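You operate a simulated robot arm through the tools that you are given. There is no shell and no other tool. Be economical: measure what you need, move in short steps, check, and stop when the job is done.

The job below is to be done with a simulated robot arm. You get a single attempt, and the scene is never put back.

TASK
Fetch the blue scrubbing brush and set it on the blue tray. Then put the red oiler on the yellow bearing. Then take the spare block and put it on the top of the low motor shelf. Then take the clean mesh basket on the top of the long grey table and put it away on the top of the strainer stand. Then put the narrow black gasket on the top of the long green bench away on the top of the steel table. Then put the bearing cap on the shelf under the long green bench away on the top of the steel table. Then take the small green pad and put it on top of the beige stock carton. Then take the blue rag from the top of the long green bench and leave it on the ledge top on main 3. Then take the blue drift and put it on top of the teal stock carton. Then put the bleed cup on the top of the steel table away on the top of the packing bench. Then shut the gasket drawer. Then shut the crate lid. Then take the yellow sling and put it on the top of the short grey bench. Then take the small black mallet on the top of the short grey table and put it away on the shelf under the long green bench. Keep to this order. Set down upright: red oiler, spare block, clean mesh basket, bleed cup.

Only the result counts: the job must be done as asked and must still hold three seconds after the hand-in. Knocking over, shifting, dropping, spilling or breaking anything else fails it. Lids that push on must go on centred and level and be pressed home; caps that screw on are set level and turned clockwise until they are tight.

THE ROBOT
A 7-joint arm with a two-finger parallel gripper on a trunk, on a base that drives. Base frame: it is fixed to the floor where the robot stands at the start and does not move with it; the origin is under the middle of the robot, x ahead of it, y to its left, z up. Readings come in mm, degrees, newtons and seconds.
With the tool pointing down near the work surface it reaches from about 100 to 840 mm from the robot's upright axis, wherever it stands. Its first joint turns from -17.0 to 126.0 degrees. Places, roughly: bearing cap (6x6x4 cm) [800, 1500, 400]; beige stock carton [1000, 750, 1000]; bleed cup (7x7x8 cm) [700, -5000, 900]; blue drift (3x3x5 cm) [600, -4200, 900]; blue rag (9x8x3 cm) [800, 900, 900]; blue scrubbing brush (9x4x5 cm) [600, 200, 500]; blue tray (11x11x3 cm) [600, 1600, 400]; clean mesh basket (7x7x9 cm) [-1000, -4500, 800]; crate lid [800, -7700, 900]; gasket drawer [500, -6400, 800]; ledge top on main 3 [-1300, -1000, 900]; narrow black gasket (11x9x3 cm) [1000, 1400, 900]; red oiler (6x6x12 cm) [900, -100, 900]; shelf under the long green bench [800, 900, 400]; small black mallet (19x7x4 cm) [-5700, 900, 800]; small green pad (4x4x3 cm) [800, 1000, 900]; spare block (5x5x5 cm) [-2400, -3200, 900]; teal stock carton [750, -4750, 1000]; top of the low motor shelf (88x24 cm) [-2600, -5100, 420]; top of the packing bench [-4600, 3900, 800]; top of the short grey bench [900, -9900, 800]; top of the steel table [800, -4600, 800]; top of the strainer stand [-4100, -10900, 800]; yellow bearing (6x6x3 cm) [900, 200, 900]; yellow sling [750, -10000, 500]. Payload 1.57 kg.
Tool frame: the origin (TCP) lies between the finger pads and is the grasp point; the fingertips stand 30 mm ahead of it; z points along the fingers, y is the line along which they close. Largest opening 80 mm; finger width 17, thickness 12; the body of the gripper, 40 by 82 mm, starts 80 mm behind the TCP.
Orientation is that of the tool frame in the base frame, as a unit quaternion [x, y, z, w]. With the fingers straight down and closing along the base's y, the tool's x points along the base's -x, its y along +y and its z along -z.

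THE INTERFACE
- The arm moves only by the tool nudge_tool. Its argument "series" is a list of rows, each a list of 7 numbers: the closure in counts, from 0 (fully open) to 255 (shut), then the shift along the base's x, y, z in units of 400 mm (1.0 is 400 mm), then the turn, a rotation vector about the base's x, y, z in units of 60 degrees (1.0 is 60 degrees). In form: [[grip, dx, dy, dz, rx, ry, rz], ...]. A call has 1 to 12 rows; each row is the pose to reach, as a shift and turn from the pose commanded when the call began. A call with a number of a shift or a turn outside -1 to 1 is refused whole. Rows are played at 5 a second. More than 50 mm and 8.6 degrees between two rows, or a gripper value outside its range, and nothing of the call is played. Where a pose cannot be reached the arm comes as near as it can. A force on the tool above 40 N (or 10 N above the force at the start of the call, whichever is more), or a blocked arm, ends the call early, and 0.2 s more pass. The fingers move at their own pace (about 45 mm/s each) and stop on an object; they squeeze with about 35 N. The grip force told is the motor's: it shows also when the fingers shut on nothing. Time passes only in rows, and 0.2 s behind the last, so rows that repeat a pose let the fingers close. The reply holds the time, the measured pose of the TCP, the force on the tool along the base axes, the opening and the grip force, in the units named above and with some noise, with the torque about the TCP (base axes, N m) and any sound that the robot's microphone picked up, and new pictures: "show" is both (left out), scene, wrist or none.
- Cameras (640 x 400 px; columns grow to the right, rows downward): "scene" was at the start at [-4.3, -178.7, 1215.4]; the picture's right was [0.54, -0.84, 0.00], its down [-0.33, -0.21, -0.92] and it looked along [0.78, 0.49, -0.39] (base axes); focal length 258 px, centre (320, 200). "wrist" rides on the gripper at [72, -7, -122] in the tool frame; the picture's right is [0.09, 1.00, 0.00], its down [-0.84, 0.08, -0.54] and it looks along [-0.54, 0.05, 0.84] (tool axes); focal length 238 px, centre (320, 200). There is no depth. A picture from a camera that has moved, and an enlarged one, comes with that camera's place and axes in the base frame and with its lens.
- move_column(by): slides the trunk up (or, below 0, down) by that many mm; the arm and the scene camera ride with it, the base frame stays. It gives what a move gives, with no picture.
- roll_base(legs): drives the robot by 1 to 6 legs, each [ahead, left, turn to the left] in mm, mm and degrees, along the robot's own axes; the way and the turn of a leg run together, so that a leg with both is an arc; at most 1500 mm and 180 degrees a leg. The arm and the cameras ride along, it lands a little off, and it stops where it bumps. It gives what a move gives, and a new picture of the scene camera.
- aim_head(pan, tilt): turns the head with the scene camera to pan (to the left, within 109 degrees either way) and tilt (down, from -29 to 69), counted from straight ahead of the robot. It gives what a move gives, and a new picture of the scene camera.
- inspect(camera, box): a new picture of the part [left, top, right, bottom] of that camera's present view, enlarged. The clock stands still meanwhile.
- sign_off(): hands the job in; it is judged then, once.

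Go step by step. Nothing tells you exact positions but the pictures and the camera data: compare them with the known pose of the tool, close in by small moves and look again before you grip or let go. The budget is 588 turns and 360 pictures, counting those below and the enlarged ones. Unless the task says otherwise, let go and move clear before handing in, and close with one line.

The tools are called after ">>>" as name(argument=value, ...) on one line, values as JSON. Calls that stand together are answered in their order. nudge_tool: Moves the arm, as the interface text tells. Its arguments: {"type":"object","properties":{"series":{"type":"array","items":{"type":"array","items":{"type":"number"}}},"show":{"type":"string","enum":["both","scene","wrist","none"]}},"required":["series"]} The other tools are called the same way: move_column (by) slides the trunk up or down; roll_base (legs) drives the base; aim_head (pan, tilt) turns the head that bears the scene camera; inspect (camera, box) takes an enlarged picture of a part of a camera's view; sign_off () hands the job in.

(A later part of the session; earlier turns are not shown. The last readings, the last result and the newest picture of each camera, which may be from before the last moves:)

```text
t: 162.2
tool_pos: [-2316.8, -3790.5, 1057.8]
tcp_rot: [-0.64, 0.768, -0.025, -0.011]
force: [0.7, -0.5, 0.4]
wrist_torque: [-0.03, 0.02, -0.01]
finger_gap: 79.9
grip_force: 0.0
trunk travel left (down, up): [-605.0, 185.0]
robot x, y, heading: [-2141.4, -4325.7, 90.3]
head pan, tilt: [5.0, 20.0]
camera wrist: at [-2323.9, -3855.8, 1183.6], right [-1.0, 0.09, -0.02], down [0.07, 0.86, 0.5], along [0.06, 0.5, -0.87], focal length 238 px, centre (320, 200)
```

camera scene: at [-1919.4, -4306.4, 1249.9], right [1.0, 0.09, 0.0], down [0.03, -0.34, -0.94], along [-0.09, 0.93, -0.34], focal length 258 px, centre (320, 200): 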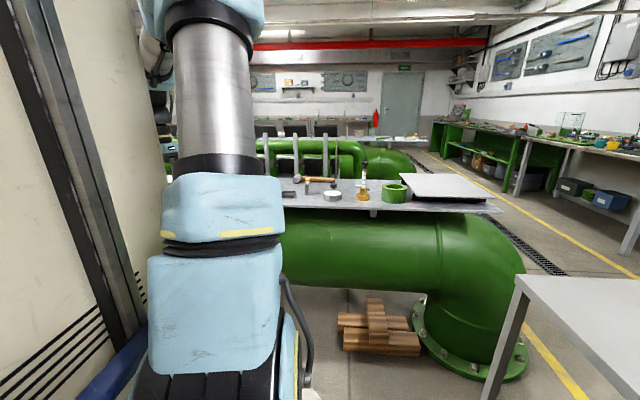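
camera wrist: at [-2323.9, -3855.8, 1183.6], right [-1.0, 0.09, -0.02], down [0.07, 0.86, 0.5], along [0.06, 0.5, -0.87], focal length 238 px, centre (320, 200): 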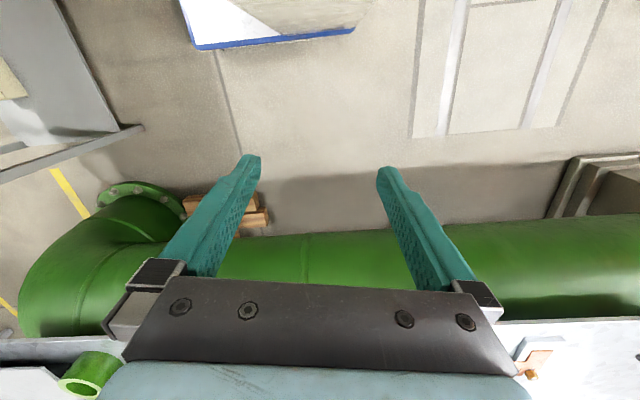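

>>> nudge_tool(series=[[0, 0, 0, 0.05, 0.025, 0.01, 0.086], [0, 0, 0, 0.1, 0.049, 0.019, 0.173]], show="none")

>>> roll_base(legs=[[290, 0, 0]])

>>> nudge_tool(series=[[0, 0, 0, 0, 0, 0, 0]], show="wrist")

```text
t: 162.8
tool_pos: [-2311.3, -3781.3, 1090.6]
tcp_rot: [-0.704, 0.71, -0.006, -0.003]
force: [-0.6, -0.9, -0.4]
wrist_torque: [0.02, -0.03, -0.01]
finger_gap: 79.9
grip_force: 0.0
trunk travel left (down, up): [-605.0, 185.0]
robot x, y, heading: [-2137.8, -4323.3, 90.4]
head pan, tilt: [5.0, 20.0]
```

```text
t: 164.8
tool_pos: [-2316.9, -3496.4, 1094.3]
tcp_rot: [-0.704, 0.71, -0.003, -0.004]
force: [-0.3, 0.4, -0.7]
wrist_torque: [0.01, -0.02, 0.01]
finger_gap: 80.0
grip_force: 0.1
trunk travel left (down, up): [-605.0, 185.0]
robot x, y, heading: [-2143.4, -4039.3, 90.8]
head pan, tilt: [5.0, 20.0]
camera scene: at [-1920.7, -4015.0, 1249.8], right [1.0, 0.1, 0.0], down [0.03, -0.35, -0.94], along [-0.09, 0.93, -0.35], focal length 258 px, centre (320, 200)
```

scene: 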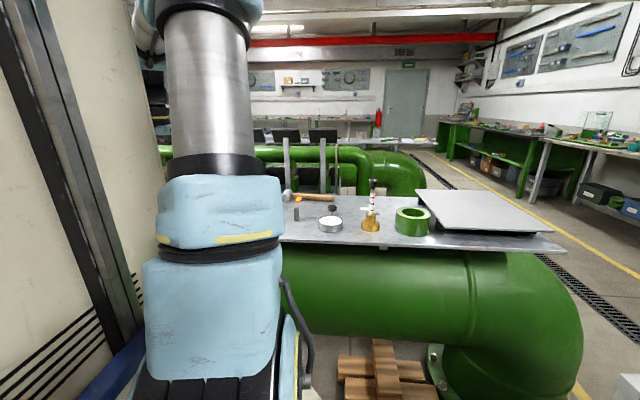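

```text
t: 165.2
tool_pos: [-2316.0, -3496.0, 1093.0]
tcp_rot: [-0.702, 0.712, -0.004, -0.004]
force: [0.5, 1.0, 0.8]
wrist_torque: [0.02, -0.01, 0.01]
finger_gap: 80.2
grip_force: 0.1
trunk travel left (down, up): [-605.0, 185.0]
robot x, y, heading: [-2146.0, -4037.7, 90.5]
head pan, tilt: [5.0, 20.0]
camera wrist: at [-2308.8, -3566.3, 1216.3], right [-1.0, -0.08, 0.0], down [-0.07, 0.84, 0.53], along [-0.04, 0.53, -0.85], focal length 238 px, centre (320, 200)
```

wrist: 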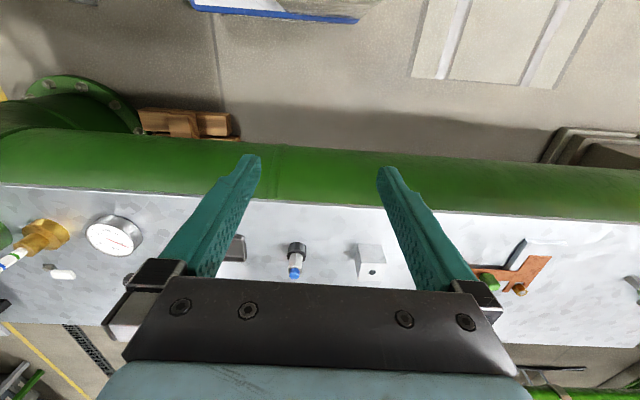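

>>> inspect(camera="wrist", box=[240, 200, 440, 300])

```text
3.20 times, centred on (340, 250) of wrist
camera zoom: at [-2308.8, -3566.3, 1216.3], right [-1.0, -0.08, 0.0], down [-0.07, 0.84, 0.53], along [-0.04, 0.53, -0.85], focal length 763 px, centre (256, 40)
```

zoom: 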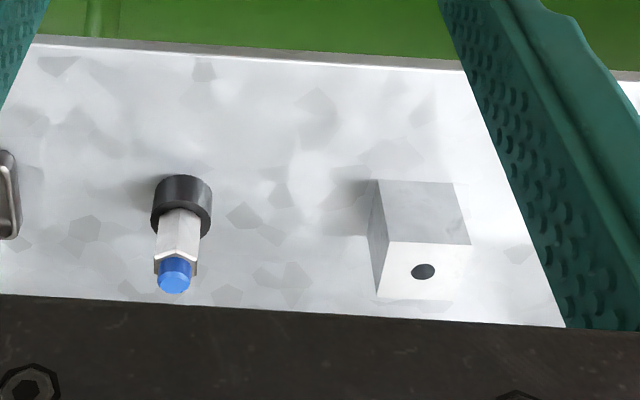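

The spare block is the light cube with a hole on top at about (−2447,−3192), ledge at z≈830. I shift the base left and tilt the tool forward 35°, since I must place it under a shelf later.

>>> roll_base(legs=[[0, 160, 0]])

>>> nudge_tool(series=[[0, 0.02, 0.05, 0, 0.12, 0, 0.02], [0, 0.04, 0.1, 0, 0.24, 0, 0.04], [0, 0.05, 0.15, 0, 0.36, 0, 0.058], [0, 0.05, 0.2, 0, 0.48, 0, 0.058], [0, 0.05, 0.25, 0, 0.58, 0, 0.058]], show="both")

```text
t: 166.7
tool_pos: [-2478.7, -3496.5, 1093.8]
tcp_rot: [-0.703, 0.711, -0.003, -0.003]
force: [-0.3, 0.6, -0.3]
wrist_torque: [0.0, 0.04, -0.03]
finger_gap: 80.1
grip_force: 0.0
trunk travel left (down, up): [-605.0, 185.0]
robot x, y, heading: [-2303.7, -4038.9, 90.8]
head pan, tilt: [5.0, 20.0]
camera scene: at [-2084.2, -4018.2, 1249.9], right [0.99, 0.1, 0.0], down [0.03, -0.34, -0.94], along [-0.1, 0.93, -0.35], focal length 258 px, centre (320, 200)
```

scene: 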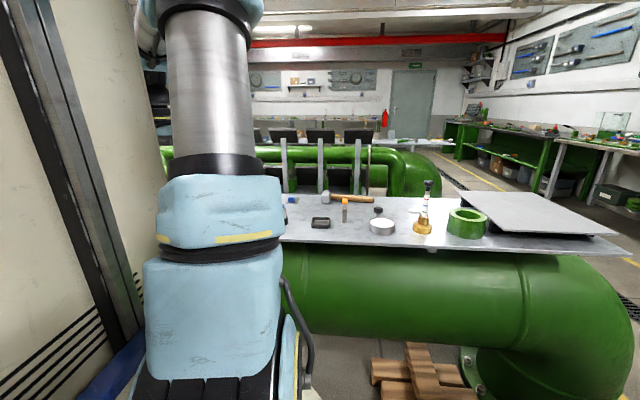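

```text
t: 168.1
tool_pos: [-2429.5, -3376.3, 1097.4]
tcp_rot: [-0.666, 0.683, 0.21, 0.214]
force: [-0.4, 0.5, -0.3]
wrist_torque: [0.0, 0.0, 0.05]
finger_gap: 80.0
grip_force: 0.0
trunk travel left (down, up): [-605.0, 185.0]
robot x, y, heading: [-2304.6, -4043.4, 91.0]
head pan, tilt: [5.0, 20.0]
stopped in row 5: the arm was blocked; the commanded pose is now the measured one
camera scene: at [-2080.7, -4017.3, 1248.1], right [0.99, 0.1, -0.01], down [0.03, -0.35, -0.94], along [-0.1, 0.93, -0.35], focal length 258 px, centre (320, 200)
camera wrist: at [-2425.0, -3504.7, 1156.9], right [-1.0, -0.05, -0.05], down [-0.07, 0.38, 0.92], along [-0.03, 0.92, -0.38], focal length 238 px, centre (320, 200)
```

scene: 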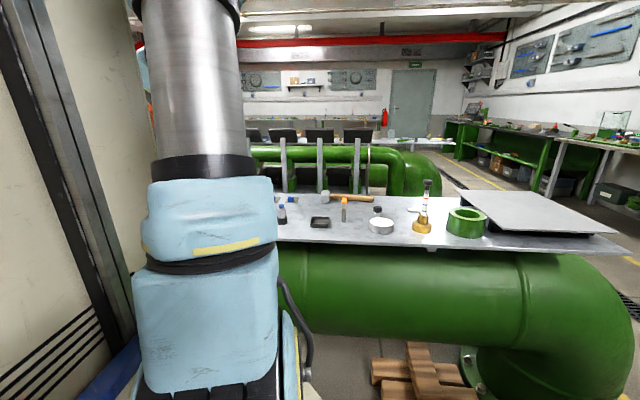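
wrist: 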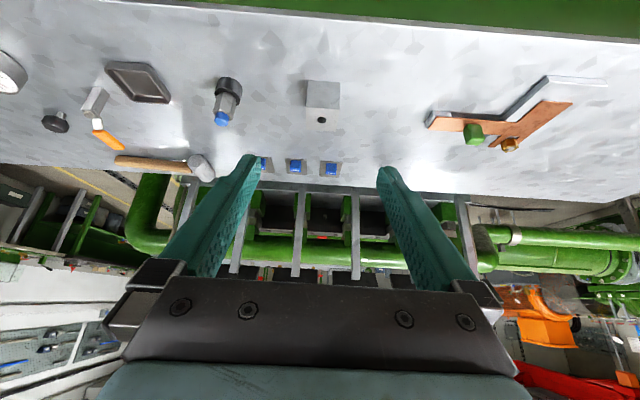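

>>> nudge_tool(series=[[0, 0, 0.1, -0.05, 0, 0, 0], [0, 0, 0.2, -0.12, 0, 0, 0], [0, 0, 0.3, -0.2, 0, 0, 0], [0, 0, 0.34, -0.3, 0, 0, 0]], show="wrist")

```text
refused: row 3 steps farther than a row can; nothing moved
```

>>> nudge_tool(series=[[0, 0, 0.08, -0.05, 0, 0, 0], [0, 0, 0.16, -0.12, 0, 0, 0], [0, 0, 0.24, -0.19, 0, 0, 0], [0, 0, 0.3, -0.25, 0, 0, 0], [0, 0, 0.34, -0.3, 0, 0, 0]], show="wrist")

```text
t: 169.3
tool_pos: [-2445.8, -3252.9, 980.0]
tcp_rot: [0.675, -0.673, -0.211, -0.215]
force: [-0.4, -0.2, 0.6]
wrist_torque: [-0.03, 0.0, 0.02]
finger_gap: 79.8
grip_force: 0.0
trunk travel left (down, up): [-605.0, 185.0]
robot x, y, heading: [-2307.8, -4040.7, 90.7]
head pan, tilt: [5.0, 20.0]
camera wrist: at [-2439.0, -3382.0, 1038.4], right [-1.0, -0.08, -0.06], down [-0.09, 0.38, 0.92], along [-0.05, 0.92, -0.38], focal length 238 px, centre (320, 200)
```

wrist: 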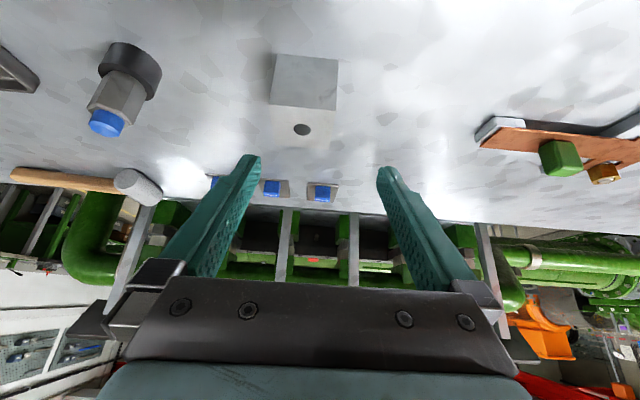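

>>> nudge_tool(series=[[0, 0.043, 0.04, 0, 0, 0, 0], [0, 0.043, 0.077, -0.06, 0, 0, 0], [0, 0.043, 0.077, -0.13, 0, 0, 0]], show="wrist")

```text
t: 170.1
tool_pos: [-2428.3, -3220.8, 930.0]
tcp_rot: [0.675, -0.674, -0.21, -0.215]
force: [0.0, -0.6, -0.6]
wrist_torque: [-0.01, 0.0, 0.0]
finger_gap: 80.1
grip_force: 0.0
trunk travel left (down, up): [-605.0, 185.0]
robot x, y, heading: [-2306.5, -4040.0, 90.9]
head pan, tilt: [5.0, 20.0]
camera wrist: at [-2420.8, -3349.9, 989.1], right [-1.0, -0.07, -0.06], down [-0.08, 0.38, 0.92], along [-0.05, 0.92, -0.38], focal length 238 px, centre (320, 200)
```

wrist: 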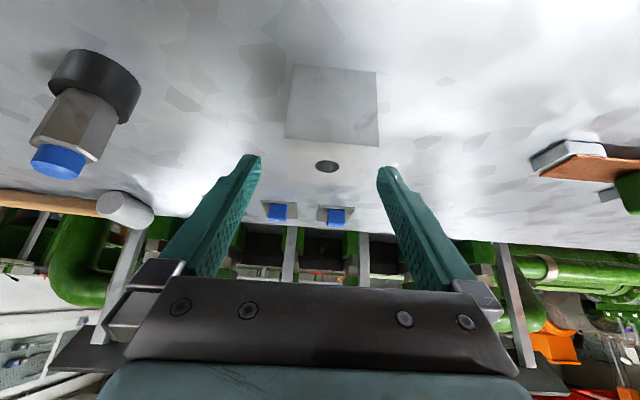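

>>> nudge_tool(series=[[0, -0.006, 0, -0.04, 0, 0, 0], [0, -0.006, 0, -0.075, 0, 0, 0], [120, -0.006, 0, -0.075, 0, 0, 0], [255, -0.006, 0, -0.075, 0, 0, 0], [255, -0.006, 0, -0.075, 0, 0, 0]], show="wrist")

```text
t: 171.3
tool_pos: [-2430.0, -3219.7, 899.8]
tcp_rot: [0.675, -0.673, -0.21, -0.216]
force: [-2.0, -0.6, 4.4]
wrist_torque: [0.02, 0.21, 0.06]
finger_gap: 46.0
grip_force: 18.7
trunk travel left (down, up): [-605.0, 185.0]
robot x, y, heading: [-2311.5, -4039.1, 90.9]
head pan, tilt: [5.0, 20.0]
camera wrist: at [-2422.8, -3349.1, 958.6], right [-1.0, -0.07, -0.06], down [-0.08, 0.38, 0.92], along [-0.05, 0.92, -0.38], focal length 238 px, centre (320, 200)
```

wrist: 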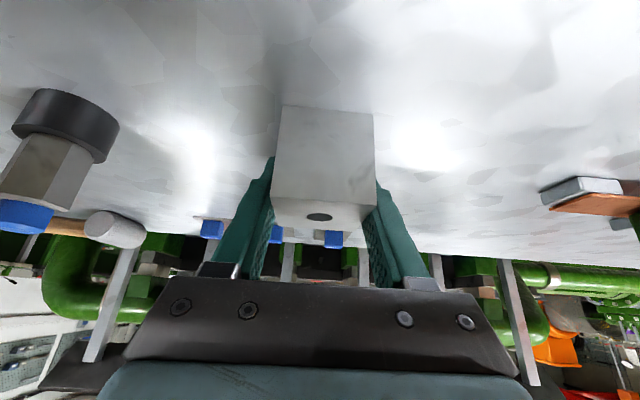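

Gripped. I lift, pull back, then back the base out, shift and turn to face the motor shelf.

>>> nudge_tool(series=[[255, 0, 0, 0.06, 0, 0, 0], [255, 0, 0, 0.14, 0, 0, 0], [255, 0, -0.05, 0.22, 0, 0, 0], [255, 0, -0.12, 0.3, 0, 0, 0], [255, 0, -0.2, 0.35, 0, 0, 0]], show="none")

>>> roll_base(legs=[[-350, 0, 0], [0, -350, 0], [0, 0, 89]])

>>> aim_head(pan=20, tilt=25)

```text
t: 172.5
tool_pos: [-2430.5, -3297.6, 1037.4]
tcp_rot: [0.676, -0.674, -0.209, -0.215]
force: [1.1, 0.2, -1.4]
wrist_torque: [0.01, 0.03, 0.0]
finger_gap: 45.9
grip_force: 34.4
trunk travel left (down, up): [-605.0, 185.0]
robot x, y, heading: [-2305.5, -4040.2, 90.9]
head pan, tilt: [5.0, 20.0]
```

```text
t: 174.0
tool_pos: [-2422.5, -3466.4, 1040.6]
tcp_rot: [-0.674, 0.674, 0.211, 0.215]
force: [1.0, -0.6, -1.5]
wrist_torque: [0.02, 0.03, -0.01]
finger_gap: 45.9
grip_force: 35.6
trunk travel left (down, up): [-605.0, 185.0]
robot x, y, heading: [-2299.7, -4204.3, 90.5]
head pan, tilt: [5.0, 20.0]
stopped in leg 1: the robot was blocked; the commanded pose is now the measured one
camera scene: at [-2080.8, -4191.1, 1250.5], right [1.0, 0.09, 0.0], down [0.03, -0.34, -0.94], along [-0.09, 0.94, -0.34], focal length 258 px, centre (320, 200)
```

scene: 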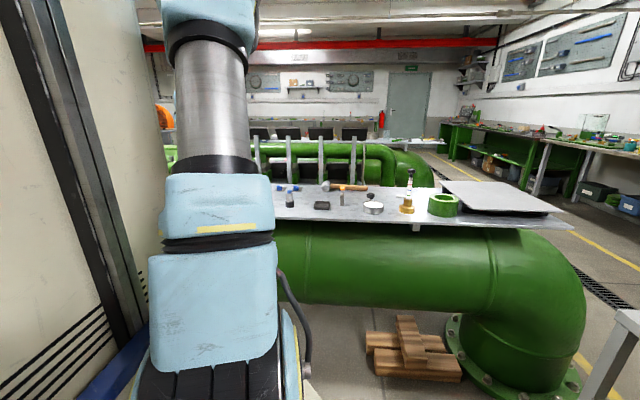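

```text
t: 174.8
tool_pos: [-2422.4, -3465.9, 1040.6]
tcp_rot: [0.675, -0.674, -0.211, -0.214]
force: [-0.4, 0.3, -1.1]
wrist_torque: [0.02, -0.04, 0.0]
finger_gap: 45.7
grip_force: 35.4
trunk travel left (down, up): [-605.0, 185.0]
robot x, y, heading: [-2298.8, -4205.2, 90.1]
head pan, tilt: [20.0, 25.0]
camera scene: at [-2104.1, -4197.3, 1242.4], right [0.94, 0.35, 0.0], down [0.15, -0.4, -0.91], along [-0.31, 0.85, -0.42], focal length 258 px, centre (320, 200)
```

scene: 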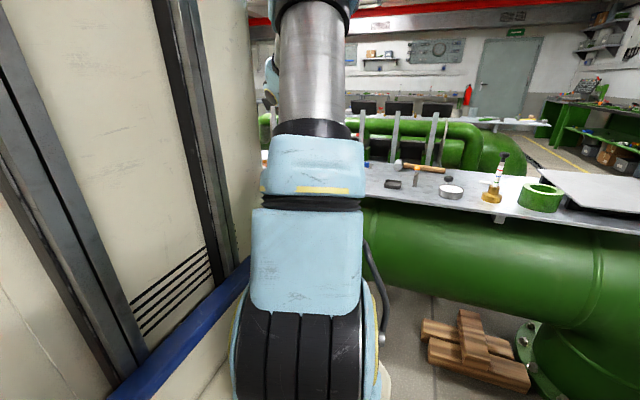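

I touched the motor rack behind me; I ease forward at once and move aside, then check the rack.

>>> roll_base(legs=[[60, 0, 0], [0, -350, 0], [0, 0, 90]])

>>> aim_head(pan=0, tilt=25)

```text
t: 181.5
tool_pos: [-2683.0, -4244.3, 1041.7]
tcp_rot: [0.954, -0.016, -0.301, -0.008]
force: [-0.6, -1.0, -1.8]
wrist_torque: [-0.01, 0.06, -0.03]
finger_gap: 45.7
grip_force: 34.6
trunk travel left (down, up): [-605.0, 185.0]
robot x, y, heading: [-1939.0, -4151.3, 178.4]
head pan, tilt: [20.0, 25.0]
camera scene: at [-1943.1, -3947.2, 1242.4], right [-0.32, 0.95, 0.0], down [0.4, 0.13, -0.91], along [-0.86, -0.29, -0.42], focal length 258 px, centre (320, 200)
```

scene: 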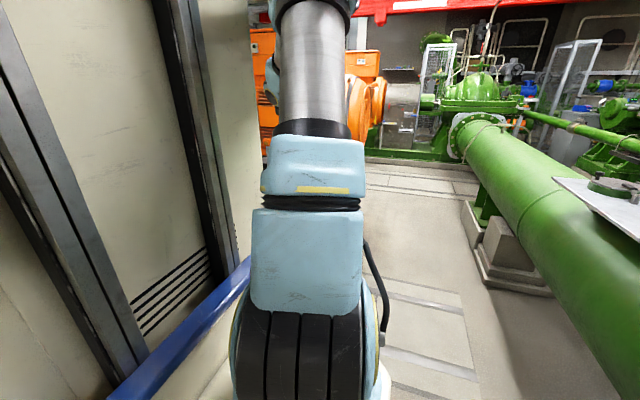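

```text
t: 182.3
tool_pos: [-2684.0, -4244.9, 1040.1]
tcp_rot: [0.953, -0.016, -0.301, -0.008]
force: [-0.3, -0.1, -2.0]
wrist_torque: [-0.02, 0.05, -0.01]
finger_gap: 45.7
grip_force: 34.8
trunk travel left (down, up): [-605.0, 185.0]
robot x, y, heading: [-1941.3, -4148.8, 178.4]
head pan, tilt: [0.0, 25.0]
camera scene: at [-1947.8, -3915.7, 1242.4], right [0.03, 1.0, 0.0], down [0.42, -0.01, -0.91], along [-0.91, 0.02, -0.42], focal length 258 px, centre (320, 200)
```

scene: 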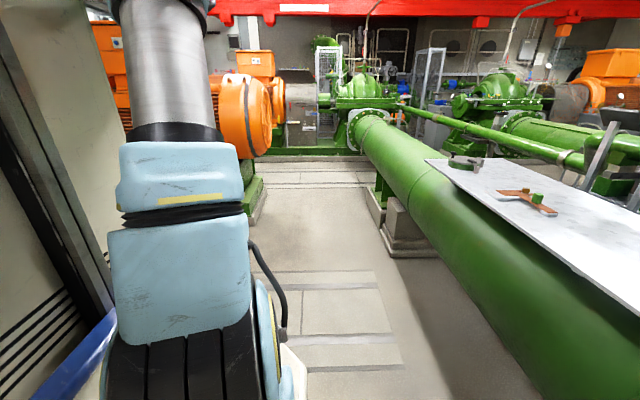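

>>> nudge_tool(series=[[255, 0.1, 0, 0, 0, 0, 0], [255, 0.2, 0, 0, 0, 0, 0], [255, 0.3, 0, 0, 0, 0, 0], [255, 0.4, 0, 0, 0, 0, 0], [255, 0.5, 0, 0, 0, 0, 0], [255, 0.6, 0, 0, 0, 0, 0]], show="none")

```text
t: 183.6
tool_pos: [-2529.0, -4146.1, 1026.4]
tcp_rot: [0.949, -0.128, -0.284, -0.047]
force: [0.4, 0.2, -1.0]
wrist_torque: [-0.01, 0.0, 0.01]
finger_gap: 46.0
grip_force: 34.7
trunk travel left (down, up): [-605.0, 185.0]
robot x, y, heading: [-1940.3, -4148.1, 178.3]
head pan, tilt: [0.0, 25.0]
stopped in row 6: the arm was blocked; the commanded pose is now the measured one
```

>>> move_column(by=180)

>>> roll_base(legs=[[30, 950, 1.6]])

>>> nudge_tool(series=[[255, 0, 0, 0, 0, 0, 0]], show="wrist")

```text
t: 185.6
tool_pos: [-2527.5, -4146.9, 1210.6]
tcp_rot: [0.948, -0.126, -0.288, -0.044]
force: [-0.4, 0.1, -1.9]
wrist_torque: [-0.01, 0.01, 0.02]
finger_gap: 45.8
grip_force: 35.1
trunk travel left (down, up): [-785.0, 5.0]
robot x, y, heading: [-1939.3, -4146.2, 178.3]
head pan, tilt: [0.0, 25.0]
```

```text
t: 190.5
tool_pos: [-2568.4, -5117.3, 1210.8]
tcp_rot: [0.949, -0.113, -0.29, -0.04]
force: [-0.3, -0.2, -1.2]
wrist_torque: [0.0, 0.04, 0.01]
finger_gap: 45.8
grip_force: 35.0
trunk travel left (down, up): [-785.0, 5.0]
robot x, y, heading: [-1983.2, -5102.1, -180.1]
head pan, tilt: [0.0, 25.0]
camera scene: at [-2002.8, -4860.5, 1421.0], right [0.0, 1.0, -0.01], down [0.43, 0.0, -0.9], along [-0.9, -0.01, -0.43], focal length 258 px, centre (320, 200)
```

scene: 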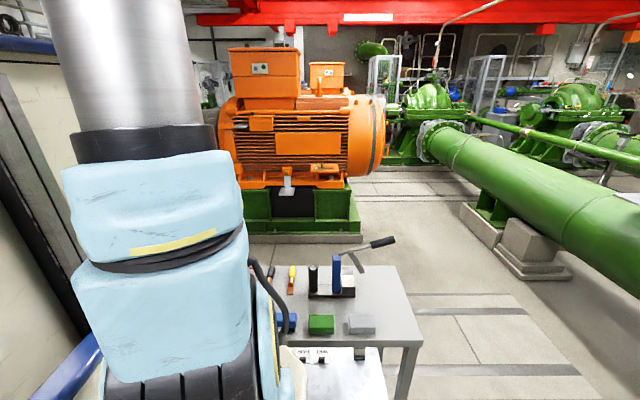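

```text
t: 190.9
tool_pos: [-2569.5, -5114.1, 1212.6]
tcp_rot: [0.949, -0.117, -0.291, -0.042]
force: [0.0, 0.5, -1.6]
wrist_torque: [0.03, 0.01, 0.02]
finger_gap: 45.9
grip_force: 34.9
trunk travel left (down, up): [-785.0, 5.0]
robot x, y, heading: [-1980.0, -5099.0, -179.9]
head pan, tilt: [0.0, 25.0]
camera wrist: at [-2442.7, -5138.9, 1272.6], right [-0.17, -0.98, -0.06], down [-0.4, 0.01, 0.92], along [-0.9, 0.18, -0.39], focal length 238 px, centre (320, 200)
```

wrist: 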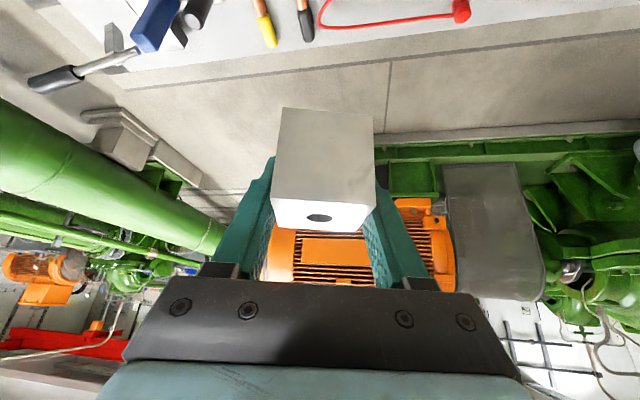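

>>> roll_base(legs=[[0, 75, 0], [-330, 0, 0]])

>>> move_column(by=-350)

>>> move_column(by=-320)

>>> aim_head(pan=0, tilt=20)

>>> nudge_tool(series=[[255, 0, 0, 0, 0, 0, 0]], show="wrist")

```text
t: 193.8
tool_pos: [-2230.7, -5190.0, 1211.0]
tcp_rot: [0.949, -0.113, -0.29, -0.042]
force: [-0.1, -0.2, -1.8]
wrist_torque: [-0.02, -0.01, 0.01]
finger_gap: 45.6
grip_force: 35.7
trunk travel left (down, up): [-785.0, 5.0]
robot x, y, heading: [-1643.6, -5171.5, -179.5]
head pan, tilt: [0.0, 25.0]
camera scene: at [-1665.1, -4936.5, 1421.5], right [-0.01, 1.0, 0.0], down [0.43, 0.0, -0.9], along [-0.9, -0.01, -0.43], focal length 258 px, centre (320, 200)
```

scene: 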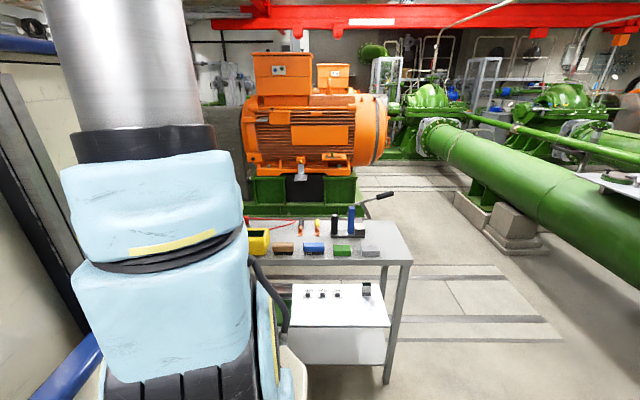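

```text
t: 197.2
tool_pos: [-2230.5, -5186.4, 864.4]
tcp_rot: [0.948, -0.121, -0.291, -0.044]
force: [0.4, 0.1, -1.7]
wrist_torque: [0.03, 0.03, 0.03]
finger_gap: 45.9
grip_force: 34.8
trunk travel left (down, up): [-435.0, 355.0]
robot x, y, heading: [-1646.0, -5174.0, -179.2]
head pan, tilt: [0.0, 25.0]
```

```text
t: 200.4
tool_pos: [-2231.6, -5185.6, 543.6]
tcp_rot: [0.947, -0.124, -0.292, -0.045]
force: [0.2, -0.6, -2.2]
wrist_torque: [0.0, -0.01, 0.02]
finger_gap: 45.6
grip_force: 35.2
trunk travel left (down, up): [-115.0, 675.0]
robot x, y, heading: [-1644.8, -5168.3, -179.5]
head pan, tilt: [0.0, 25.0]
```

```text
t: 201.0
tool_pos: [-2230.7, -5184.8, 544.2]
tcp_rot: [0.948, -0.123, -0.292, -0.044]
force: [-0.1, 0.4, -1.4]
wrist_torque: [0.02, 0.0, 0.0]
finger_gap: 45.8
grip_force: 35.0
trunk travel left (down, up): [-115.0, 675.0]
robot x, y, heading: [-1642.4, -5169.1, -179.5]
head pan, tilt: [0.0, 20.0]
camera scene: at [-1662.0, -4939.4, 759.6], right [-0.01, 1.0, 0.0], down [0.34, 0.0, -0.94], along [-0.94, -0.01, -0.34], focal length 258 px, centre (320, 200)
```

scene: 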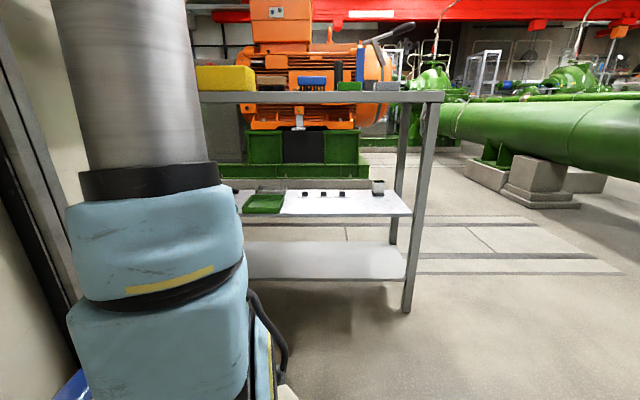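

```text
t: 201.4
tool_pos: [-2231.7, -5184.8, 543.9]
tcp_rot: [0.948, -0.123, -0.291, -0.046]
force: [0.3, -0.7, -1.8]
wrist_torque: [0.01, 0.04, 0.0]
finger_gap: 46.1
grip_force: 35.1
trunk travel left (down, up): [-115.0, 675.0]
robot x, y, heading: [-1641.4, -5172.4, -179.4]
head pan, tilt: [0.0, 20.0]
camera wrist: at [-2105.0, -5212.7, 603.8], right [-0.19, -0.98, -0.07], down [-0.4, 0.01, 0.92], along [-0.9, 0.2, -0.39], focal length 238 px, centre (320, 200)
```

wrist: 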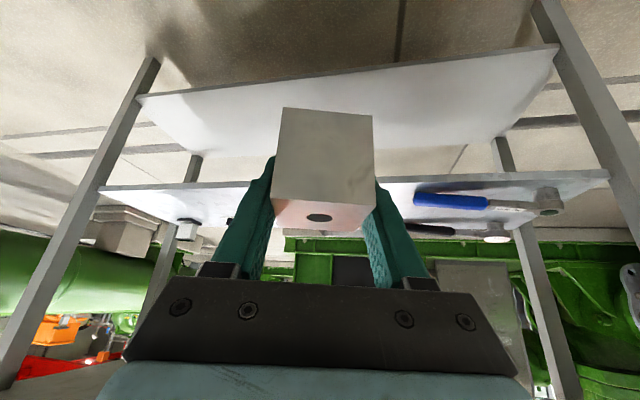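

Free spot: the front part of the middle tier around (−2530,−4900). I straighten the tool's yaw and then position the base.

>>> nudge_tool(series=[[255, -0.06, 0, 0, 0, 0, 0.08], [255, -0.12, 0, 0, 0, 0, 0.16], [255, -0.18, 0, 0, 0, 0, 0.25]], show="none")

>>> roll_base(legs=[[60, -170, -0.5]])

>>> nudge_tool(series=[[255, 0, 0, 0, 0, 0, 0]], show="wrist")

```text
t: 202.2
tool_pos: [-2296.6, -5197.4, 543.0]
tcp_rot: [0.955, 0.013, -0.295, -0.004]
force: [0.3, -0.4, -1.2]
wrist_torque: [0.01, -0.01, 0.01]
finger_gap: 45.6
grip_force: 35.7
trunk travel left (down, up): [-115.0, 675.0]
robot x, y, heading: [-1638.0, -5172.6, -179.7]
head pan, tilt: [0.0, 20.0]
```

```text
t: 203.4
tool_pos: [-2333.9, -5090.5, 545.0]
tcp_rot: [0.955, 0.0, -0.295, -0.009]
force: [0.3, -0.3, -2.2]
wrist_torque: [-0.03, -0.02, -0.03]
finger_gap: 45.6
grip_force: 34.7
trunk travel left (down, up): [-115.0, 675.0]
robot x, y, heading: [-1676.9, -5081.3, 179.7]
head pan, tilt: [0.0, 20.0]
stopped in leg 1: the robot was blocked; the commanded pose is now the measured one
camera scene: at [-1692.4, -4850.5, 760.5], right [0.01, 1.0, 0.0], down [0.34, 0.0, -0.94], along [-0.94, 0.01, -0.34], focal length 258 px, centre (320, 200)
```

scene: 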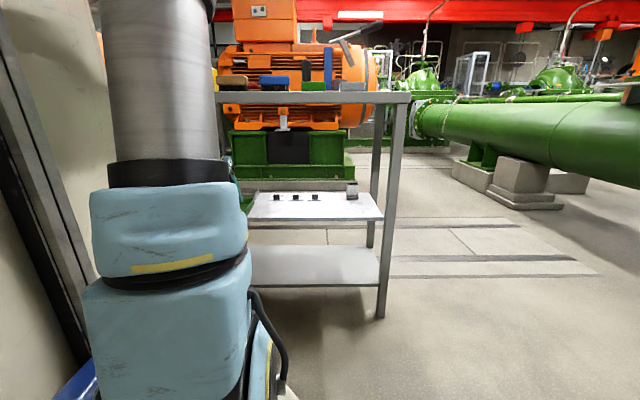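

```text
t: 203.8
tool_pos: [-2334.6, -5091.0, 545.9]
tcp_rot: [0.955, 0.0, -0.295, -0.009]
force: [0.4, 0.7, -1.0]
wrist_torque: [-0.01, 0.03, -0.02]
finger_gap: 45.8
grip_force: 35.2
trunk travel left (down, up): [-115.0, 675.0]
robot x, y, heading: [-1676.3, -5080.5, 179.7]
head pan, tilt: [0.0, 20.0]
camera wrist: at [-2205.1, -5085.7, 605.4], right [0.07, -0.99, -0.07], down [-0.39, -0.09, 0.92], along [-0.92, -0.04, -0.39], focal length 238 px, centre (320, 200)
```

wrist: 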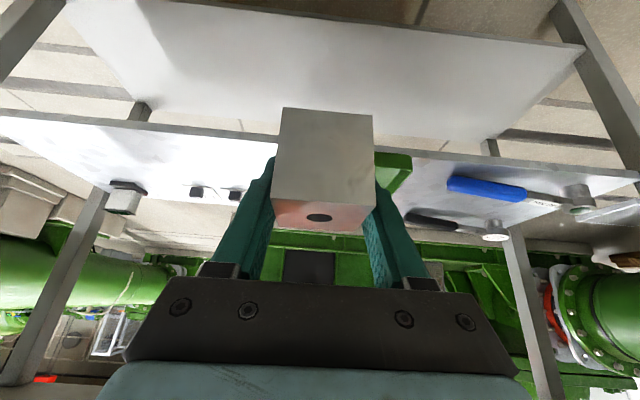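

I touched the table end with the rear corner; I ease away, go forward first, then strafe.

>>> roll_base(legs=[[0, 30, 0], [205, 0, 0], [0, -160, 0]])

>>> nudge_tool(series=[[255, 0, 0, 0, 0, 0, 0]], show="wrist")

```text
t: 206.9
tool_pos: [-2532.1, -4953.4, 545.6]
tcp_rot: [0.955, -0.003, -0.295, -0.01]
force: [-0.3, 0.3, -1.7]
wrist_torque: [0.02, 0.0, 0.0]
finger_gap: 45.8
grip_force: 34.9
trunk travel left (down, up): [-115.0, 675.0]
robot x, y, heading: [-1877.1, -4952.1, 179.3]
head pan, tilt: [0.0, 20.0]
camera scene: at [-1890.1, -4717.9, 760.5], right [0.02, 1.0, 0.0], down [0.34, -0.01, -0.94], along [-0.94, 0.01, -0.34], focal length 258 px, centre (320, 200)
```

scene: 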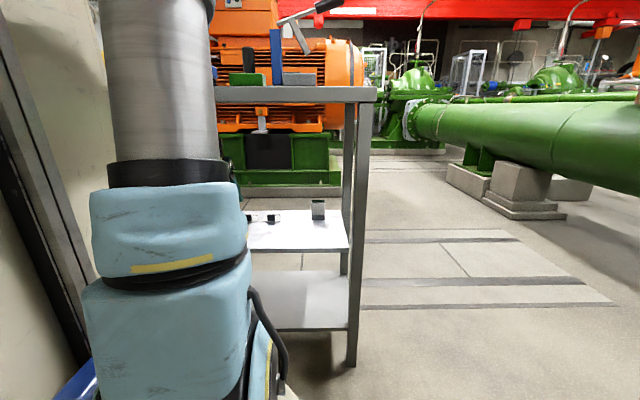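

```text
t: 207.3
tool_pos: [-2533.1, -4955.0, 543.7]
tcp_rot: [0.955, -0.002, -0.295, -0.01]
force: [0.7, 0.2, -2.1]
wrist_torque: [0.0, 0.04, 0.03]
finger_gap: 45.5
grip_force: 34.6
trunk travel left (down, up): [-115.0, 675.0]
robot x, y, heading: [-1877.9, -4949.3, 179.0]
head pan, tilt: [0.0, 20.0]
camera wrist: at [-2404.4, -4949.4, 605.3], right [0.06, -1.0, -0.07], down [-0.39, -0.09, 0.92], along [-0.92, -0.03, -0.39], focal length 238 px, centre (320, 200)
```

wrist: 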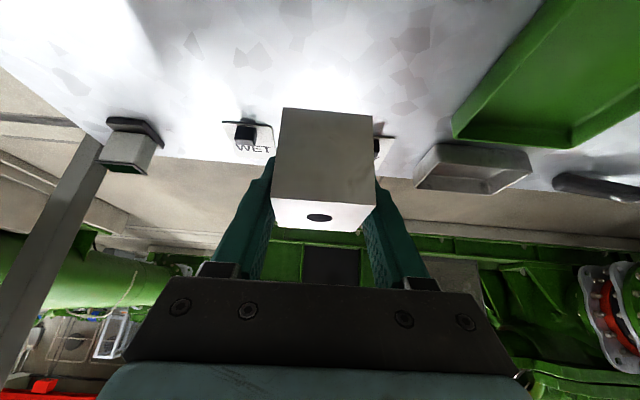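

>>> nudge_tool(series=[[255, 0, 0.02, -0.06, 0, 0, 0], [255, 0, 0.05, -0.12, 0, 0, 0], [255, 0, 0.05, -0.17, 0, 0, 0]], show="wrist")

```text
t: 208.1
tool_pos: [-2534.2, -4935.6, 476.5]
tcp_rot: [0.956, -0.003, -0.294, -0.01]
force: [-0.7, -0.4, -2.3]
wrist_torque: [0.02, 0.0, -0.04]
finger_gap: 45.8
grip_force: 35.5
trunk travel left (down, up): [-115.0, 675.0]
robot x, y, heading: [-1874.8, -4945.3, 179.0]
head pan, tilt: [0.0, 20.0]
camera wrist: at [-2404.6, -4930.5, 536.3], right [0.07, -1.0, -0.07], down [-0.39, -0.09, 0.92], along [-0.92, -0.03, -0.39], focal length 238 px, centre (320, 200)
```

wrist: 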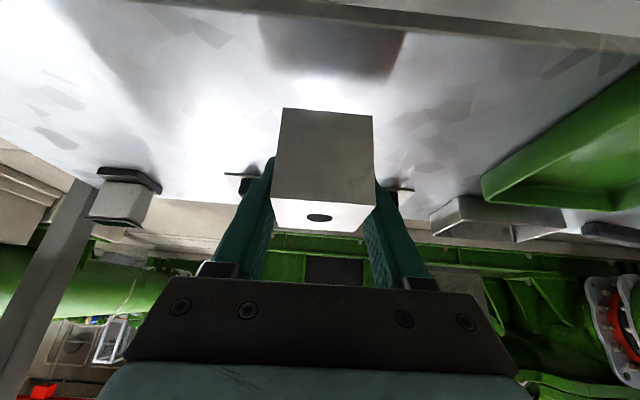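

>>> nudge_tool(series=[[255, 0, 0, -0.015, 0, 0, 0], [255, 0, 0, -0.03, 0, 0, 0], [255, 0, 0, -0.038, 0, 0, 0], [255, 0, 0, -0.046, 0, 0, 0]], show="wrist")

```text
t: 209.1
tool_pos: [-2535.2, -4933.3, 459.0]
tcp_rot: [0.956, -0.003, -0.294, -0.01]
force: [-0.2, -0.5, -1.5]
wrist_torque: [0.01, 0.01, 0.0]
finger_gap: 46.0
grip_force: 35.5
trunk travel left (down, up): [-115.0, 675.0]
robot x, y, heading: [-1876.7, -4947.6, 179.0]
head pan, tilt: [0.0, 20.0]
camera wrist: at [-2405.7, -4929.2, 519.1], right [0.06, -1.0, -0.07], down [-0.39, -0.09, 0.92], along [-0.92, -0.03, -0.39], focal length 238 px, centre (320, 200)
```

wrist: 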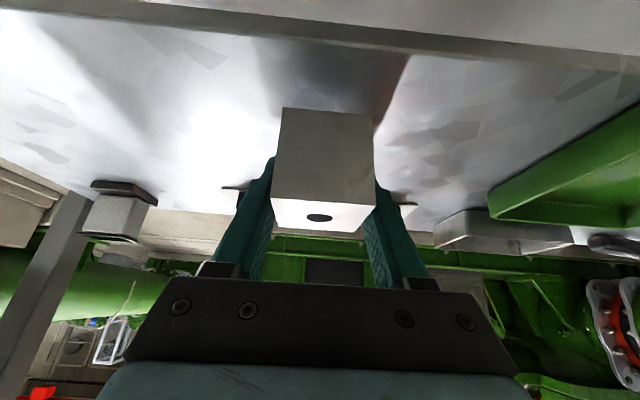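

>>> nudge_tool(series=[[255, 0, 0, -0.01, 0, 0, 0], [255, 0, 0, -0.02, 0, 0, 0], [255, 0, 0, -0.03, 0, 0, 0], [255, 0, 0, -0.04, 0, 0, 0], [255, 0, 0, -0.05, 0, 0, 0]], show="wrist")

```text
t: 210.3
tool_pos: [-2534.8, -4933.8, 444.2]
tcp_rot: [0.954, -0.003, -0.3, -0.009]
force: [5.6, 1.4, 14.7]
wrist_torque: [-0.4, 0.03, 0.2]
finger_gap: 46.1
grip_force: 35.0
trunk travel left (down, up): [-115.0, 675.0]
robot x, y, heading: [-1874.4, -4946.9, 179.2]
head pan, tilt: [0.0, 20.0]
stopped in row 5: the force on the tool passed its limit at 44 N (the readings are from after the stop); the commanded pose is now the measured one
camera wrist: at [-2405.0, -4929.9, 504.0], right [0.06, -1.0, -0.07], down [-0.38, -0.09, 0.92], along [-0.92, -0.03, -0.38], focal length 238 px, centre (320, 200)
```

wrist: 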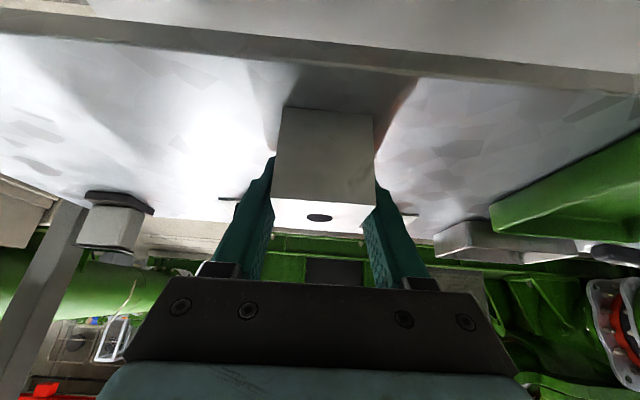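

>>> nudge_tool(series=[[255, 0, 0, 0.004, 0, 0, 0], [150, 0, 0, 0.004, 0, 0, 0], [0, 0, 0, 0.004, 0, 0, 0], [0, 0, 0, 0.004, 0, 0, 0], [0, 0, 0, 0.08, 0, 0, 0], [0, 0, 0, 0.18, 0, 0, 0], [0, 0, 0, 0.28, 0, 0, 0]], show="wrist")

```text
t: 211.9
tool_pos: [-2536.6, -4932.5, 552.7]
tcp_rot: [0.954, -0.003, -0.298, -0.009]
force: [0.1, -0.7, -0.4]
wrist_torque: [0.01, 0.01, 0.02]
finger_gap: 80.1
grip_force: 0.1
trunk travel left (down, up): [-115.0, 675.0]
robot x, y, heading: [-1880.0, -4948.8, 179.2]
head pan, tilt: [0.0, 20.0]
camera wrist: at [-2407.0, -4927.8, 612.8], right [0.06, -1.0, -0.07], down [-0.38, -0.09, 0.92], along [-0.92, -0.03, -0.38], focal length 238 px, centre (320, 200)
```

wrist: 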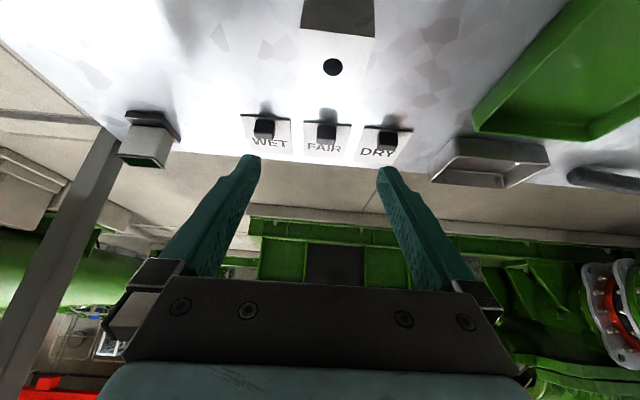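

Block set down. Now the basket: I leave the rack, reverse into the aisle past the table's end, and raise the trunk.

>>> roll_base(legs=[[0, 200, 0.8], [-300, 0, 0], [-1300, 0, 0]])

>>> move_column(by=400)

>>> move_column(by=150)

```text
t: 221.2
tool_pos: [-951.8, -5155.4, 552.7]
tcp_rot: [0.954, 0.015, -0.298, -0.003]
force: [-0.1, 0.6, 0.4]
wrist_torque: [0.0, 0.0, 0.02]
finger_gap: 80.1
grip_force: 0.1
trunk travel left (down, up): [-115.0, 675.0]
robot x, y, heading: [-294.0, -5151.2, -178.7]
head pan, tilt: [0.0, 20.0]
camera scene: at [-314.7, -4917.0, 760.5], right [-0.02, 1.0, 0.0], down [0.34, 0.01, -0.94], along [-0.94, -0.02, -0.34], focal length 258 px, centre (320, 200)
```

scene: 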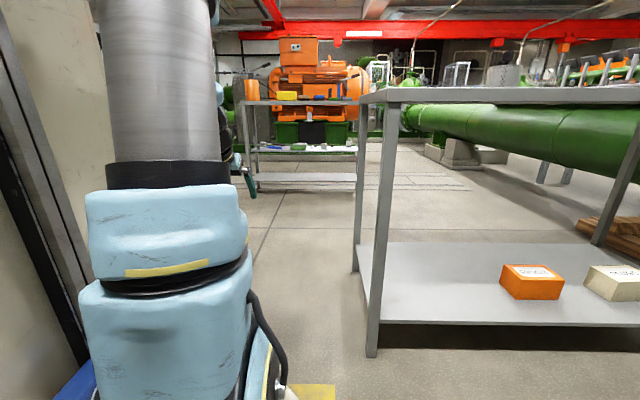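

```text
t: 225.0
tool_pos: [-952.2, -5156.5, 953.3]
tcp_rot: [0.954, 0.016, -0.298, -0.003]
force: [-0.2, -0.7, -0.1]
wrist_torque: [0.03, -0.04, -0.01]
finger_gap: 80.2
grip_force: 0.1
trunk travel left (down, up): [-515.0, 275.0]
robot x, y, heading: [-292.3, -5144.1, -178.6]
head pan, tilt: [0.0, 20.0]
```

```text
t: 226.8
tool_pos: [-952.4, -5156.3, 1102.3]
tcp_rot: [0.954, 0.016, -0.298, -0.003]
force: [-0.2, -0.3, 0.8]
wrist_torque: [0.03, -0.02, -0.04]
finger_gap: 80.1
grip_force: 0.0
trunk travel left (down, up): [-665.0, 125.0]
robot x, y, heading: [-293.3, -5146.5, -178.8]
head pan, tilt: [0.0, 20.0]
```

>>> nudge_tool(series=[[0, 0, 0, 0, 0, -0.12, 0], [0, 0, 0, 0, 0, -0.24, 0], [0, 0, 0, 0, 0, -0.36, 0], [0, 0, 0, 0, 0, -0.48, 0], [0, 0, 0, 0, 0, -0.583, -0.02]], show="none")

>>> roll_base(legs=[[-40, -560, -1.2]])

>>> nudge_tool(series=[[0, 0, 0, 0, 0, 0, 0]], show="wrist")

```text
t: 227.9
tool_pos: [-951.6, -5157.0, 1102.1]
tcp_rot: [1.0, 0.006, 0.002, -0.002]
force: [1.3, -0.1, 0.8]
wrist_torque: [0.01, 0.03, -0.03]
finger_gap: 79.9
grip_force: 0.0
trunk travel left (down, up): [-665.0, 125.0]
robot x, y, heading: [-294.0, -5147.6, -178.9]
head pan, tilt: [0.0, 20.0]
```

```text
t: 231.2
tool_pos: [-920.8, -4586.0, 1103.5]
tcp_rot: [1.0, -0.003, 0.003, -0.002]
force: [0.3, -0.3, 0.8]
wrist_torque: [0.03, 0.0, -0.02]
finger_gap: 79.9
grip_force: 0.2
trunk travel left (down, up): [-665.0, 125.0]
robot x, y, heading: [-260.3, -4586.8, -179.7]
head pan, tilt: [0.0, 20.0]
camera scene: at [-278.8, -4357.9, 1310.5], right [-0.01, 1.0, 0.0], down [0.34, 0.0, -0.94], along [-0.94, 0.0, -0.34], focal length 258 px, centre (320, 200)
```

scene: 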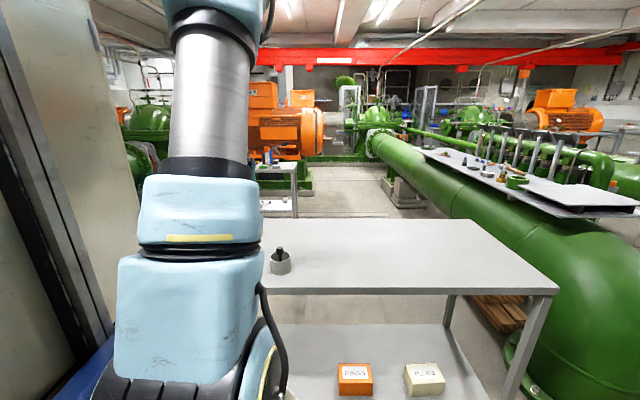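

```text
t: 231.6
tool_pos: [-920.8, -4586.1, 1102.5]
tcp_rot: [1.0, -0.004, 0.002, -0.002]
force: [0.0, -0.2, -0.4]
wrist_torque: [-0.03, -0.01, -0.03]
finger_gap: 80.1
grip_force: 0.1
trunk travel left (down, up): [-665.0, 125.0]
robot x, y, heading: [-258.6, -4591.5, -179.8]
head pan, tilt: [0.0, 20.0]
camera wrist: at [-848.1, -4579.9, 1225.3], right [0.09, -1.0, 0.0], down [-0.84, -0.07, 0.54], along [-0.54, -0.04, -0.84], focal length 238 px, centre (320, 200)
```

wrist: 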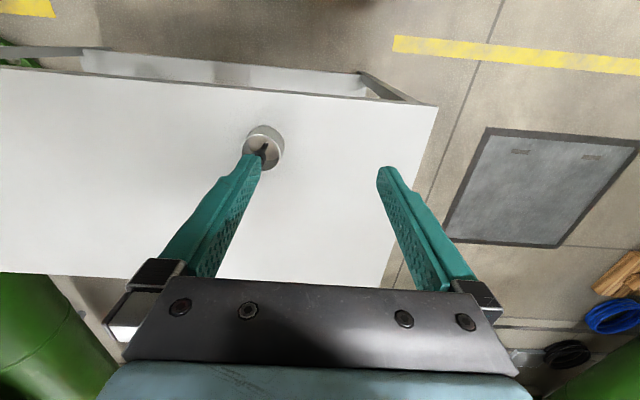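

>>> inspect(camera="wrist", box=[220, 100, 320, 190])

>>> inspect(camera="scene", box=[240, 230, 320, 290])

```text
4.44 times, centred on (270, 145) of wrist
camera zoom: at [-848.1, -4579.9, 1225.3], right [0.09, -1.0, 0.0], down [-0.84, -0.07, 0.54], along [-0.54, -0.04, -0.84], focal length 1059 px, centre (542, 444)
```

zoom: 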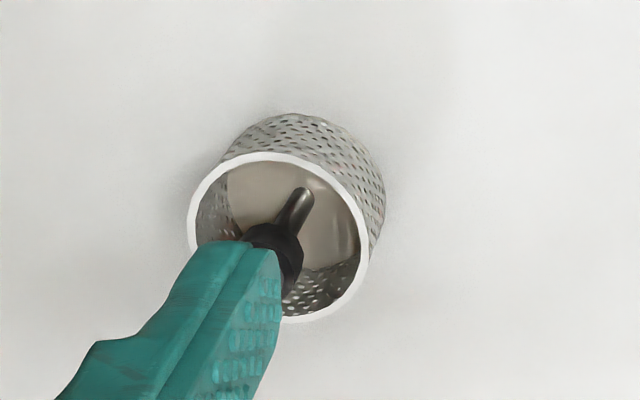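

```text
6.67 times, centred on (280, 260) of scene
camera zoom: at [-278.8, -4358.0, 1310.5], right [-0.01, 1.0, 0.0], down [0.34, 0.0, -0.94], along [-0.94, 0.0, -0.34], focal length 1721 px, centre (587, -200)
```

zoom: 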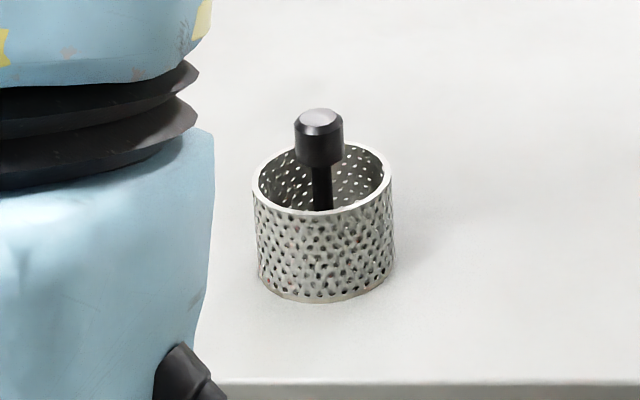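

The basket is a perforated cylinder with a central knob at about (−1008,−4491). I will grip the knob from above; moving over it.

>>> nudge_tool(series=[[110, -0.07, 0.08, 0, 0, 0, 0], [110, -0.14, 0.16, -0.03, 0, 0, 0], [110, -0.2, 0.23, -0.1, 0, 0, 0], [110, -0.215, 0.235, -0.2, 0, 0, 0], [110, -0.215, 0.235, -0.26, 0, 0, 0]], show="wrist")

```text
t: 232.8
tool_pos: [-1008.9, -4492.3, 997.6]
tcp_rot: [1.0, -0.003, 0.002, -0.002]
force: [0.6, -0.4, -0.1]
wrist_torque: [0.0, 0.01, 0.02]
finger_gap: 45.6
grip_force: 0.1
trunk travel left (down, up): [-665.0, 125.0]
robot x, y, heading: [-259.0, -4591.0, -179.9]
head pan, tilt: [0.0, 20.0]
camera wrist: at [-936.8, -4486.1, 1120.0], right [0.09, -1.0, 0.0], down [-0.84, -0.07, 0.54], along [-0.54, -0.04, -0.84], focal length 238 px, centre (320, 200)
```

wrist: 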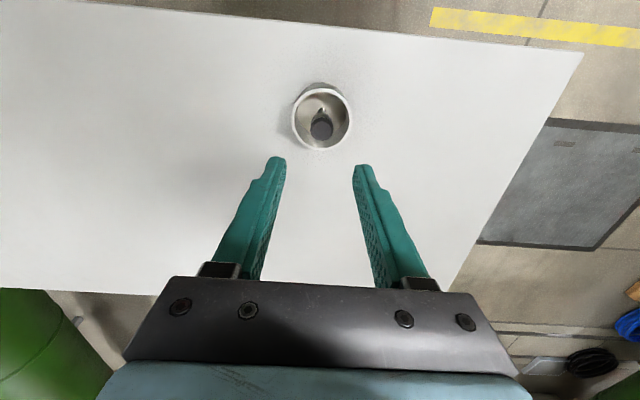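

>>> nudge_tool(series=[[110, 0.003, 0, -0.1, 0, 0, 0], [110, 0.003, 0, -0.2, 0, 0, 0], [110, 0.003, 0, -0.25, 0, 0, 0]], show="wrist")

```text
t: 233.6
tool_pos: [-1005.2, -4487.2, 898.4]
tcp_rot: [1.0, -0.002, 0.002, -0.002]
force: [0.8, 0.2, 0.5]
wrist_torque: [-0.02, -0.03, -0.01]
finger_gap: 45.4
grip_force: 0.0
trunk travel left (down, up): [-665.0, 125.0]
robot x, y, heading: [-263.7, -4586.9, -179.7]
head pan, tilt: [0.0, 20.0]
camera wrist: at [-933.0, -4482.0, 1021.2], right [0.09, -1.0, 0.0], down [-0.84, -0.07, 0.54], along [-0.54, -0.04, -0.84], focal length 238 px, centre (320, 200)
```

wrist: 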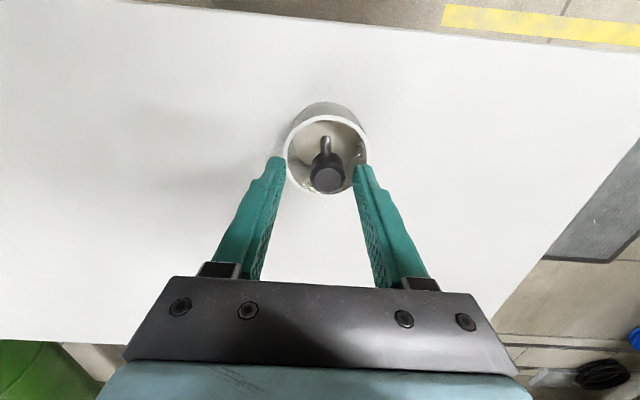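

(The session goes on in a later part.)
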